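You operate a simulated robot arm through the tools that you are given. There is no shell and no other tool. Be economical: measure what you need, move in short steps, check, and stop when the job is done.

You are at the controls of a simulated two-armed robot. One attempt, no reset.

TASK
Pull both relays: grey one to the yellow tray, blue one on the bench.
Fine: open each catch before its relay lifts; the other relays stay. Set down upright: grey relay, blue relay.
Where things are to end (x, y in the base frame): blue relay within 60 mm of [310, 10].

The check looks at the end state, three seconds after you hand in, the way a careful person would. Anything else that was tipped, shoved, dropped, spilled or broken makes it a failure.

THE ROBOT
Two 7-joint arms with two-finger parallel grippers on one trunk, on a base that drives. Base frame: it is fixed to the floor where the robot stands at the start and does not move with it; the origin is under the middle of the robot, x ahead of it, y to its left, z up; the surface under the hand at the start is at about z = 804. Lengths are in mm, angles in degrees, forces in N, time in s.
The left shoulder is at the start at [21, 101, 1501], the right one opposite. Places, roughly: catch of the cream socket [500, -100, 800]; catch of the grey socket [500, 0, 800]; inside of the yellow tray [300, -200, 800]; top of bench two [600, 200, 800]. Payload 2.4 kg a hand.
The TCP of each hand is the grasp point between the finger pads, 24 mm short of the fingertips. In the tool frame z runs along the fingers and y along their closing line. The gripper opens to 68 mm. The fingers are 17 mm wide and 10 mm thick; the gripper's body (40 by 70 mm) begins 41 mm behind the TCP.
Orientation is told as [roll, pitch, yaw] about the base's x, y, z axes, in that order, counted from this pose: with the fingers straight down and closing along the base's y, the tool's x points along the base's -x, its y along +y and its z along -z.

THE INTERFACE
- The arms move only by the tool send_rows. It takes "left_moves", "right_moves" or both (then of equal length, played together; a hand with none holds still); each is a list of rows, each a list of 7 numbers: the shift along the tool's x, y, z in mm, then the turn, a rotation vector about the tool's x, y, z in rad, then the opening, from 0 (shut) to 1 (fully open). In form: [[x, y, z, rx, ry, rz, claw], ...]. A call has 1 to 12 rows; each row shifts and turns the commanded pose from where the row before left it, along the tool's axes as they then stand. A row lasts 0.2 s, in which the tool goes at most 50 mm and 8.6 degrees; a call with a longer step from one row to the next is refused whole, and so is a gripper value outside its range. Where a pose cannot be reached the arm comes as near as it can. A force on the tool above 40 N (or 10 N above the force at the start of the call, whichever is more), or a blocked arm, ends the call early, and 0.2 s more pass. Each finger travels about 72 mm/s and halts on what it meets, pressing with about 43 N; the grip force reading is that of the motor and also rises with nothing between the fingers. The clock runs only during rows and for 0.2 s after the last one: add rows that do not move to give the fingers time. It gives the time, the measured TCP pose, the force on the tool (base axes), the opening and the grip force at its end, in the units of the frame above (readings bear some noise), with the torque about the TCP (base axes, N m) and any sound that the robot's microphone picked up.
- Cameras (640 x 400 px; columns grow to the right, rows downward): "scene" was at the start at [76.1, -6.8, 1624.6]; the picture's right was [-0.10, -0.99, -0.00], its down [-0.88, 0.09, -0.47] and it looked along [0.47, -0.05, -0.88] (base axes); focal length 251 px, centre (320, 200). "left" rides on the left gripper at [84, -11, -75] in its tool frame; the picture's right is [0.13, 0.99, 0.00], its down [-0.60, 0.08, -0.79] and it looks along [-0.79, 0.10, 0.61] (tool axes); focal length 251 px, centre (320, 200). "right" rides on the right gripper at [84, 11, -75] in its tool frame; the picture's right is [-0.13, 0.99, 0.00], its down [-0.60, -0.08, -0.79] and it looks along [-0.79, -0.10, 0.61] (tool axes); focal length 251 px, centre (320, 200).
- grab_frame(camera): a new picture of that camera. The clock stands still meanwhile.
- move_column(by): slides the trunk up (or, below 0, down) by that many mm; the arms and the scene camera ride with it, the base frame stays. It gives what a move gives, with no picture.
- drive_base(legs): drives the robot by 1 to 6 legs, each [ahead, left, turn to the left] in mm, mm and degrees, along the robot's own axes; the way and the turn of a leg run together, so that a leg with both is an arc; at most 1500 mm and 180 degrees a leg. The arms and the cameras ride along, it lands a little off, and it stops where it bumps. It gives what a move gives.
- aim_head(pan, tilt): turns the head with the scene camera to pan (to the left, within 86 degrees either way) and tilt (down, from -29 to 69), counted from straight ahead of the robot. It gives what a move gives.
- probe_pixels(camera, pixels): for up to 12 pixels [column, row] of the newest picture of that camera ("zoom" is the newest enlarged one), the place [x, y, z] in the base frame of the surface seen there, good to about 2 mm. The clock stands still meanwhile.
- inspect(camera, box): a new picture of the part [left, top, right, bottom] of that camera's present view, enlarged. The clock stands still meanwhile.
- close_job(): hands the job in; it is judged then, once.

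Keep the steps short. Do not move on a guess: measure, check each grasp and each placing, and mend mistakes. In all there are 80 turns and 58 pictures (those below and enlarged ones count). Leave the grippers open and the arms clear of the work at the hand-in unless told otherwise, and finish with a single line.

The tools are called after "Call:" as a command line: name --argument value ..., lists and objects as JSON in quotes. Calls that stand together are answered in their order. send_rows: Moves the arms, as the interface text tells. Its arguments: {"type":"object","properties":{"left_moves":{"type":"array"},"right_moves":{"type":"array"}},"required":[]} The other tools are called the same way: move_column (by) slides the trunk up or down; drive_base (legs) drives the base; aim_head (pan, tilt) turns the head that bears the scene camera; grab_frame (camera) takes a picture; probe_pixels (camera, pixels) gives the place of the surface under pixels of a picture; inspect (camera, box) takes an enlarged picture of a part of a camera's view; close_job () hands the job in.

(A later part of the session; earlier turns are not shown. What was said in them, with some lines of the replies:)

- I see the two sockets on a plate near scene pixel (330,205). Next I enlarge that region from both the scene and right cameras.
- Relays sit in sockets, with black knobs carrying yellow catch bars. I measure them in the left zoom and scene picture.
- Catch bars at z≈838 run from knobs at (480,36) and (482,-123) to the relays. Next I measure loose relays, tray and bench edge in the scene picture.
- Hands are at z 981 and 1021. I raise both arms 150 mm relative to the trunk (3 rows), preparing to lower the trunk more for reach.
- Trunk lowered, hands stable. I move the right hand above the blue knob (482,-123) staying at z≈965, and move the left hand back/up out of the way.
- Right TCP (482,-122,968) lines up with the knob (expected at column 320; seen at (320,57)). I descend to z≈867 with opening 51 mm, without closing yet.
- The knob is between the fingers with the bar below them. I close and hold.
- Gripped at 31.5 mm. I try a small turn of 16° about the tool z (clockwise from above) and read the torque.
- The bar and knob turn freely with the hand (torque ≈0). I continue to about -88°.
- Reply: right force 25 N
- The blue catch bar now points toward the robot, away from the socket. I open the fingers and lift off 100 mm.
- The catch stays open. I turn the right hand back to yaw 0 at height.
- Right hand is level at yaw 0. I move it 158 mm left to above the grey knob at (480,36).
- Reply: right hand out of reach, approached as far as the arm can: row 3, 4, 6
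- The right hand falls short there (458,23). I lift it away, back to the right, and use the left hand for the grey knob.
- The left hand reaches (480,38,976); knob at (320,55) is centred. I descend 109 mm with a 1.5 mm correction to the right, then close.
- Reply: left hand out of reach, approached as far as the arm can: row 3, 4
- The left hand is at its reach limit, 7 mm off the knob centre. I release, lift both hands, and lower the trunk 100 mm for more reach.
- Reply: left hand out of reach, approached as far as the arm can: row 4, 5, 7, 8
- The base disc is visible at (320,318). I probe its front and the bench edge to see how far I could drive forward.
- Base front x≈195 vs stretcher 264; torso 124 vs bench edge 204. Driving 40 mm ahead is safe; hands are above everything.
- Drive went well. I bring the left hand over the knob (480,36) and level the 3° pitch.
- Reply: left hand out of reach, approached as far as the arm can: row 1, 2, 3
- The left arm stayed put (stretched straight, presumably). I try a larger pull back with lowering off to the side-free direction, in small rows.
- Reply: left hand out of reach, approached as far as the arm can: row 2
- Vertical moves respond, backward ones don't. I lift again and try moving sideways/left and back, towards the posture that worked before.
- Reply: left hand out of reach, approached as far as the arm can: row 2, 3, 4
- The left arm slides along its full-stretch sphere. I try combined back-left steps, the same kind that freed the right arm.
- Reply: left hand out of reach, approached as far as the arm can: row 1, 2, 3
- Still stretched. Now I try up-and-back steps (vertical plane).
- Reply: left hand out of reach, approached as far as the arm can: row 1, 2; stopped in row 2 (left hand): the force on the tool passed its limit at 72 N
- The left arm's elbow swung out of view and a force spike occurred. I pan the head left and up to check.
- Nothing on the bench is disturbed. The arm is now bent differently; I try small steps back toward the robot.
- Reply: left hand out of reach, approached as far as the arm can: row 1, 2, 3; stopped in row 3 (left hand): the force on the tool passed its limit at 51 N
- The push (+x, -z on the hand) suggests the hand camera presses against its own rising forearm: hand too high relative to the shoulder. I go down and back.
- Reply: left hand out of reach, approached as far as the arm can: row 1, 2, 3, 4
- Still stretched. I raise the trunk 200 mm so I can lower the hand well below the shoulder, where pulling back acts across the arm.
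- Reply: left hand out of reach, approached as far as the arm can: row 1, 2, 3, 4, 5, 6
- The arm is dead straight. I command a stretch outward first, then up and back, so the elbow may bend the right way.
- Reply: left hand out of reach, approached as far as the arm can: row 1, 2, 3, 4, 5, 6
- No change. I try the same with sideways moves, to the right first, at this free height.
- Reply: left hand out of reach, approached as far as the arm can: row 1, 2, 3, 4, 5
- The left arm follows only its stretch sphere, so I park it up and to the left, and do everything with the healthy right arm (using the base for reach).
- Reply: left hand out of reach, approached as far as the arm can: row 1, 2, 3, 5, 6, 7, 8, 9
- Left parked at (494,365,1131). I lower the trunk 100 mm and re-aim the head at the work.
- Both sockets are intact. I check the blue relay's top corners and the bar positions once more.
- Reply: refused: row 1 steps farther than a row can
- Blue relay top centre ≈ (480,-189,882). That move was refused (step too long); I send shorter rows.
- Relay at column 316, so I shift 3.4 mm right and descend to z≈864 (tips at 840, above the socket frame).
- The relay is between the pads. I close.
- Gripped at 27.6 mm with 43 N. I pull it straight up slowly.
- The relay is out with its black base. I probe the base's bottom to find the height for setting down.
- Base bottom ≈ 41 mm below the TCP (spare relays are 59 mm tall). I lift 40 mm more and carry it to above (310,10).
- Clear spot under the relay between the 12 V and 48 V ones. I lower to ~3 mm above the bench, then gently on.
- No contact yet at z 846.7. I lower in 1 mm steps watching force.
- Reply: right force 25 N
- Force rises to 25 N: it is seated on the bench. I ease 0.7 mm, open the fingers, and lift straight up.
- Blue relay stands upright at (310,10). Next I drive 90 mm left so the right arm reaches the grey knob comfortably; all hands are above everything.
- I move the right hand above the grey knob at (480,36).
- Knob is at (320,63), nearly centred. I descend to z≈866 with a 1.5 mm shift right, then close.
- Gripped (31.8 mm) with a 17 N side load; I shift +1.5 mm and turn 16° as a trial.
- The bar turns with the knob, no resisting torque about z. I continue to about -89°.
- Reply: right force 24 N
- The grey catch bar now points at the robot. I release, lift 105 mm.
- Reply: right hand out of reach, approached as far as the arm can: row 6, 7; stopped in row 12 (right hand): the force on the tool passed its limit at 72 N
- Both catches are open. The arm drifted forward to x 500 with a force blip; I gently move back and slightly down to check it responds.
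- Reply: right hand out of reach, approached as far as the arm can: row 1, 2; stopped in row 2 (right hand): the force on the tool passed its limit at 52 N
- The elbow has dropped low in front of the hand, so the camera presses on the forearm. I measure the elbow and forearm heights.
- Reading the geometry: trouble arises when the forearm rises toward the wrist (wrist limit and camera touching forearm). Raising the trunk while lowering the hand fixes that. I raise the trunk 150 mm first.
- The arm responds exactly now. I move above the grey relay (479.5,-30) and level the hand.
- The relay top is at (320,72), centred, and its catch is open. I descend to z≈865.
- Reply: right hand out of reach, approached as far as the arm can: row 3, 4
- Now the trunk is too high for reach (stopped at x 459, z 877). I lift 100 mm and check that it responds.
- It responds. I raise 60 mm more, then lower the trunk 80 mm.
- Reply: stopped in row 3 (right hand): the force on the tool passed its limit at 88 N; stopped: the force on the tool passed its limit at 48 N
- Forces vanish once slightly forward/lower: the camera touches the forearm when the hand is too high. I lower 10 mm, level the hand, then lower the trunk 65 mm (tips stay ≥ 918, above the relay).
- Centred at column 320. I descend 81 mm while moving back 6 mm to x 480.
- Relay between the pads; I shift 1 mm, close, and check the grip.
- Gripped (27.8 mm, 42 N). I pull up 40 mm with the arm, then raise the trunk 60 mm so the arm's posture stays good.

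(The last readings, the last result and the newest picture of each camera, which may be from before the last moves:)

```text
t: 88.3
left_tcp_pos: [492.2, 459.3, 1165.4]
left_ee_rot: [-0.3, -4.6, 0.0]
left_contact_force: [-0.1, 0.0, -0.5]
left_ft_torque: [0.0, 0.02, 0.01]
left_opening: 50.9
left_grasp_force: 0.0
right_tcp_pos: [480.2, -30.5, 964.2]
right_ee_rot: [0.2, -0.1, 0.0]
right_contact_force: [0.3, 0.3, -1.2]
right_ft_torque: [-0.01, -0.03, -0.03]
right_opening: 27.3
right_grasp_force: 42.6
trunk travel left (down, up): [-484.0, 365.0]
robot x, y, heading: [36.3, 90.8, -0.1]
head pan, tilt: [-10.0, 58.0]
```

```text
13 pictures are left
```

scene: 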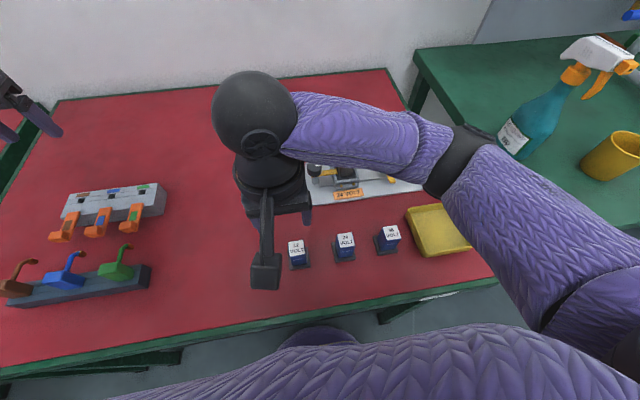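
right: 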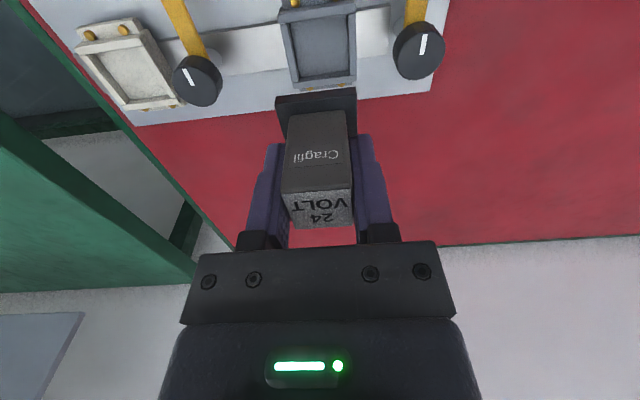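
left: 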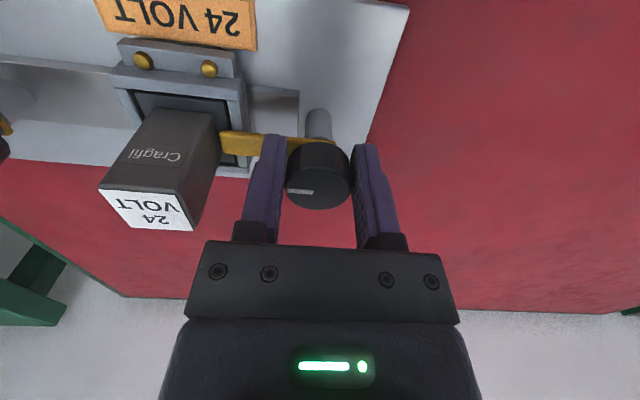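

Grey relay is out cleanly; both catches open. Keeping the arm still, I drive back 162 mm and right 155 mm to bring it over the tray centre (318,-185); base clearance behind is watched by the bump stop.

Call:
drive_base --legs '[[-162, 0, 0], [0, -155, 0]]'

Call:
grab_frame --camera "right"

Call:
grab_frame --camera "scene"

```text
t: 90.7
left_tcp_pos: [327.1, 304.5, 1165.9]
left_ee_rot: [-0.3, -4.5, 0.2]
left_contact_force: [0.0, 0.1, 0.2]
left_ft_torque: [0.03, -0.06, -0.01]
left_opening: 51.3
left_grasp_force: 0.0
right_tcp_pos: [315.4, -185.4, 964.7]
right_ee_rot: [0.2, 0.0, 0.1]
right_contact_force: [0.6, 0.5, -1.2]
right_ft_torque: [0.0, 0.0, 0.0]
right_opening: 27.5
right_grasp_force: 43.0
trunk travel left (down, up): [-484.0, 365.0]
robot x, y, heading: [-124.8, -61.0, 0.4]
head pan, tilt: [-10.0, 58.0]
```

```text
12 pictures are left
```

right: 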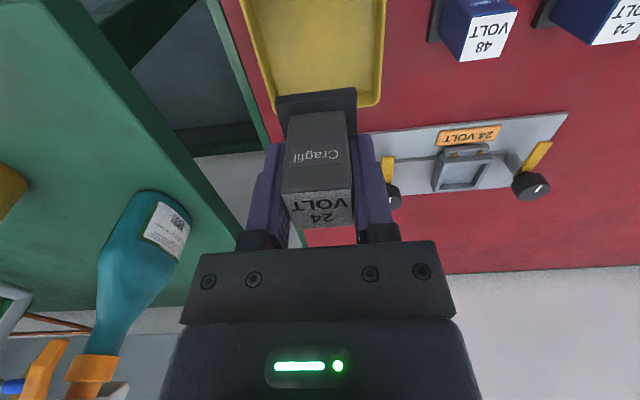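

```text
11 pictures are left
```

scene: 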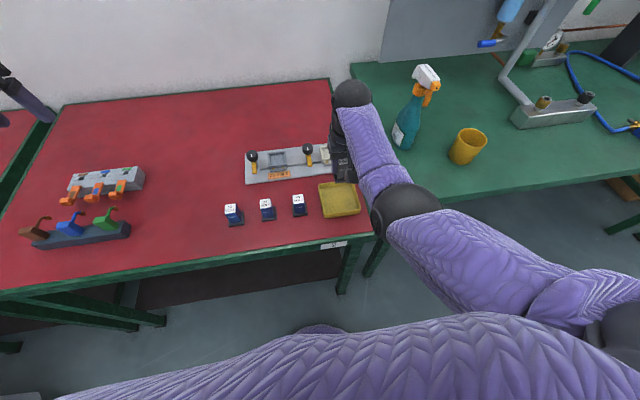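

The relay hangs over the tray at (315,-185). I lower the trunk 100 mm (bottom to ≈823, above the 806 floor) and check.

Call:
move_column --by -100

Call:
grab_frame --camera "right"

```text
t: 92.0
left_tcp_pos: [325.5, 305.7, 1066.8]
left_ee_rot: [-0.3, -4.5, 0.1]
left_contact_force: [-0.3, 0.3, -0.3]
left_ft_torque: [0.0, 0.01, -0.02]
left_opening: 50.9
left_grasp_force: 0.2
right_tcp_pos: [315.5, -184.8, 864.9]
right_ee_rot: [0.3, -0.1, 0.2]
right_contact_force: [1.1, 0.4, -0.3]
right_ft_torque: [0.01, -0.03, 0.03]
right_opening: 27.6
right_grasp_force: 42.2
trunk travel left (down, up): [-384.0, 465.0]
robot x, y, heading: [-125.8, -59.9, 0.4]
head pan, tilt: [-10.0, 58.0]
```

```text
10 pictures are left
```

right: 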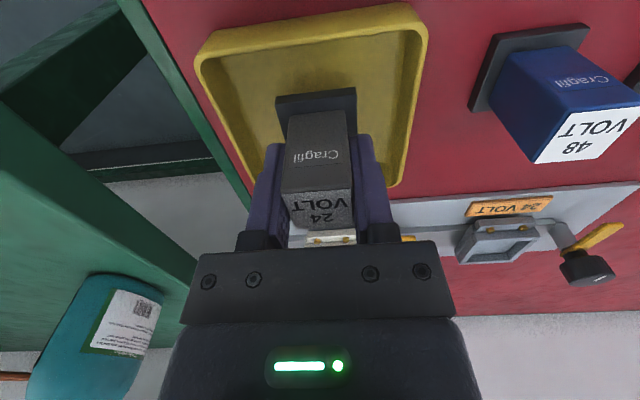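

It is well inside the rim. I lower 13 mm then 1 mm steps.

Call:
send_rows --right_moves '[[0, 0, 6, 0, 0, 0, 0.25], [0, 0, 6, 0, 0, 0, 0.25], [0, 0, 2, 0, 0, 0, 0.25], [0, 0, 1, 0, 0, 0, 0.25], [0, 0, 1, 0, 0, 0, 0.25], [0, 0, 0, 0, 0, 0, 0.25]]'

```text
t: 93.4
left_tcp_pos: [325.7, 306.7, 1065.5]
left_ee_rot: [-0.3, -4.5, 0.2]
left_contact_force: [0.6, 0.0, 0.3]
left_ft_torque: [-0.01, 0.0, -0.01]
left_opening: 51.1
left_grasp_force: 0.1
right_tcp_pos: [314.5, -182.8, 847.5]
right_ee_rot: [0.2, 0.0, 0.1]
right_contact_force: [0.4, -0.1, -1.0]
right_ft_torque: [-0.02, 0.05, 0.0]
right_opening: 27.4
right_grasp_force: 42.0
trunk travel left (down, up): [-384.0, 465.0]
robot x, y, heading: [-126.7, -60.0, 0.6]
head pan, tilt: [-10.0, 58.0]
```

Call:
send_rows --right_moves '[[0, 0, 1, 0, 0, 0, 0.25], [0, 0, 1, 0, 0, 0, 0.25], [0, 0, 0, 0, 0, 0, 0.25]]'

```text
t: 94.2
left_tcp_pos: [326.2, 305.2, 1066.5]
left_ee_rot: [-0.3, -4.6, 0.1]
left_contact_force: [-0.6, 0.3, 0.0]
left_ft_torque: [-0.03, 0.01, 0.01]
left_opening: 51.1
left_grasp_force: 0.1
right_tcp_pos: [315.1, -182.8, 845.8]
right_ee_rot: [0.2, 0.0, 0.2]
right_contact_force: [0.4, -0.6, 5.0]
right_ft_torque: [-0.09, 0.08, 0.02]
right_opening: 27.4
right_grasp_force: 42.5
trunk travel left (down, up): [-384.0, 465.0]
robot x, y, heading: [-129.4, -63.3, 0.5]
head pan, tilt: [-10.0, 58.0]
```

Touching the tray floor with 5 N. I open the fingers, rise 30 mm with the arm, then raise the trunk 120 mm.

Call:
send_rows --right_moves '[[0, 0, 0, 0, 0, 0, 0.45], [0, 0, 0, 0, 0, 0, 0.65], [0, 0, 0, 0, 0, 0, 0.65], [0, 0, -10, 0, 0, 0, 0.65], [0, 0, -20, 0, 0, 0, 0.65], [0, 0, 0, 0, 0, 0, 0.65]]'

Call:
move_column --by 120

Call:
grab_frame --camera "right"

```text
t: 95.6
left_tcp_pos: [325.5, 305.9, 1065.9]
left_ee_rot: [-0.3, -4.5, 0.1]
left_contact_force: [-0.2, -0.1, -0.7]
left_ft_torque: [-0.02, 0.01, -0.03]
left_opening: 51.0
left_grasp_force: 0.2
right_tcp_pos: [314.3, -185.5, 877.2]
right_ee_rot: [0.2, 0.0, 0.0]
right_contact_force: [0.4, -0.3, 0.4]
right_ft_torque: [0.02, 0.03, 0.01]
right_opening: 44.0
right_grasp_force: 0.0
trunk travel left (down, up): [-384.0, 465.0]
robot x, y, heading: [-118.8, -60.2, 0.7]
head pan, tilt: [-10.0, 58.0]
```

```text
t: 97.1
left_tcp_pos: [325.6, 305.9, 1184.6]
left_ee_rot: [-0.3, -4.4, 0.0]
left_contact_force: [-0.3, 0.1, 0.1]
left_ft_torque: [-0.01, -0.03, 0.02]
left_opening: 51.1
left_grasp_force: 0.0
right_tcp_pos: [314.2, -183.9, 995.6]
right_ee_rot: [0.2, 0.0, 0.1]
right_contact_force: [-0.4, 0.3, 0.4]
right_ft_torque: [-0.03, -0.02, -0.04]
right_opening: 44.3
right_grasp_force: 0.2
trunk travel left (down, up): [-504.0, 345.0]
robot x, y, heading: [-122.3, -60.4, 0.4]
head pan, tilt: [-10.0, 58.0]
```

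```text
9 pictures are left
```

right: 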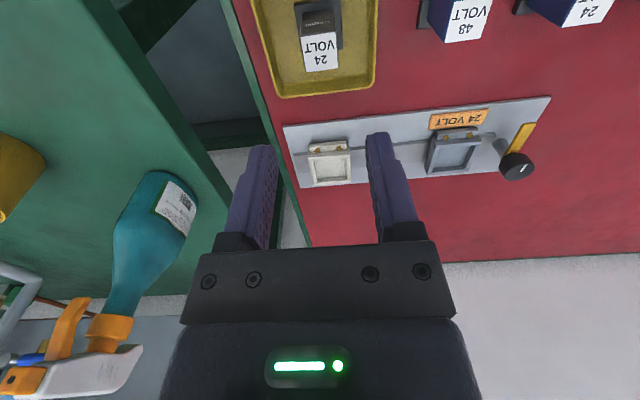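

Grey relay stands upright in the tray. I drive 120 mm back to clear the work, open both grippers fully, and take a last look.

Call:
drive_base --legs '[[-120, 0, 0]]'

Call:
send_rows --left_moves '[[0, 0, 0, 0, 0, 0, 1], [0, 0, 0, 0, 0, 0, 1]]' --right_moves '[[0, 0, 0, 0, 0, 0, 1], [0, 0, 0, 0, 0, 0, 1]]'

Call:
inspect --camera "scene" --box '[160, 60, 416, 220]'

Call:
grab_frame --camera "scene"

```text
t: 98.3
left_tcp_pos: [208.0, 303.6, 1187.0]
left_ee_rot: [-0.3, -4.6, 0.0]
left_contact_force: [-0.1, 0.4, 0.9]
left_ft_torque: [0.0, 0.02, -0.03]
left_opening: 51.1
left_grasp_force: 0.0
right_tcp_pos: [196.7, -184.4, 996.9]
right_ee_rot: [0.2, -0.1, 0.0]
right_contact_force: [-0.1, -0.4, 0.0]
right_ft_torque: [-0.01, -0.03, -0.03]
right_opening: 44.2
right_grasp_force: 0.1
trunk travel left (down, up): [-504.0, 345.0]
robot x, y, heading: [-244.6, -62.6, 0.2]
head pan, tilt: [-10.0, 58.0]
```

```text
t: 99.0
left_tcp_pos: [209.5, 305.1, 1185.9]
left_ee_rot: [-0.4, -4.4, 0.0]
left_contact_force: [-0.5, -0.1, -0.3]
left_ft_torque: [0.01, 0.03, 0.02]
left_opening: 68.0
left_grasp_force: 0.1
right_tcp_pos: [198.0, -184.4, 996.2]
right_ee_rot: [0.2, 0.0, 0.1]
right_contact_force: [0.9, 0.0, -0.3]
right_ft_torque: [0.01, -0.03, 0.01]
right_opening: 68.1
right_grasp_force: 0.1
trunk travel left (down, up): [-504.0, 345.0]
robot x, y, heading: [-245.9, -57.8, 0.5]
head pan, tilt: [-10.0, 58.0]
```

```text
2.50 times, centred on (288, 140) of scene
```

zoom: 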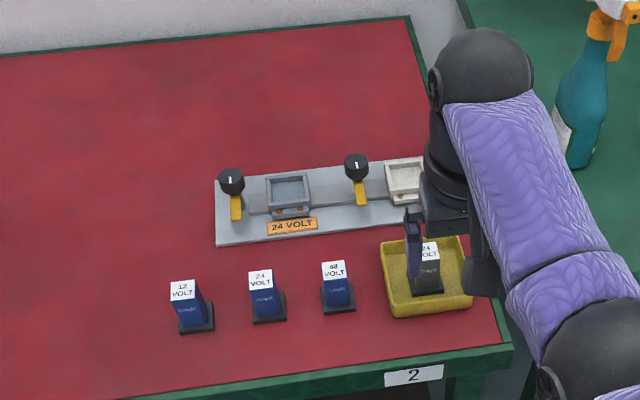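

```text
7 pictures are left
```

scene: 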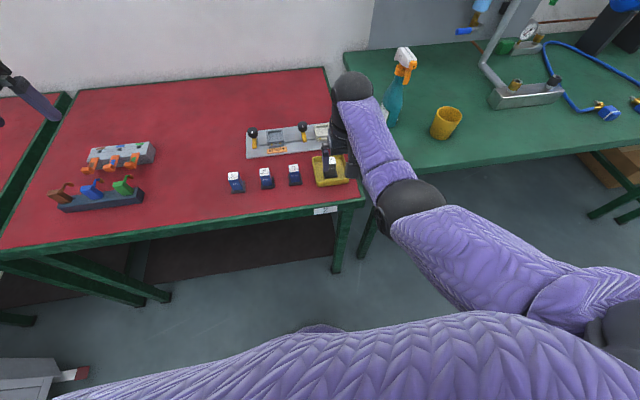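

All upright; I verify the two relays' final positions.

Call:
probe_pixels --camera "zoom" --pixels '[[261, 280], [430, 250], [180, 290], [334, 270], [428, 292], [265, 318]]'

```text
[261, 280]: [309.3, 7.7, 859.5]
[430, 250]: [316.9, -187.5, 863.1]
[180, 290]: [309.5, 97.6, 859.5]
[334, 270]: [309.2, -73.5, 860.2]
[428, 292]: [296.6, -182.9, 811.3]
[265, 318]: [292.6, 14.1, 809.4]
```

Blue relay at (309,8) and grey relay in the tray at (317,-187), both upright; the spare relays have not moved. I hand in.

Call:
close_job

```text
The job is handed in.
```

Both catches were opened before pulling; the grey relay stands upright in the yellow tray, the blue one upright on the bench at about (309, 8), the other relays were left in place, and the job is handed in.
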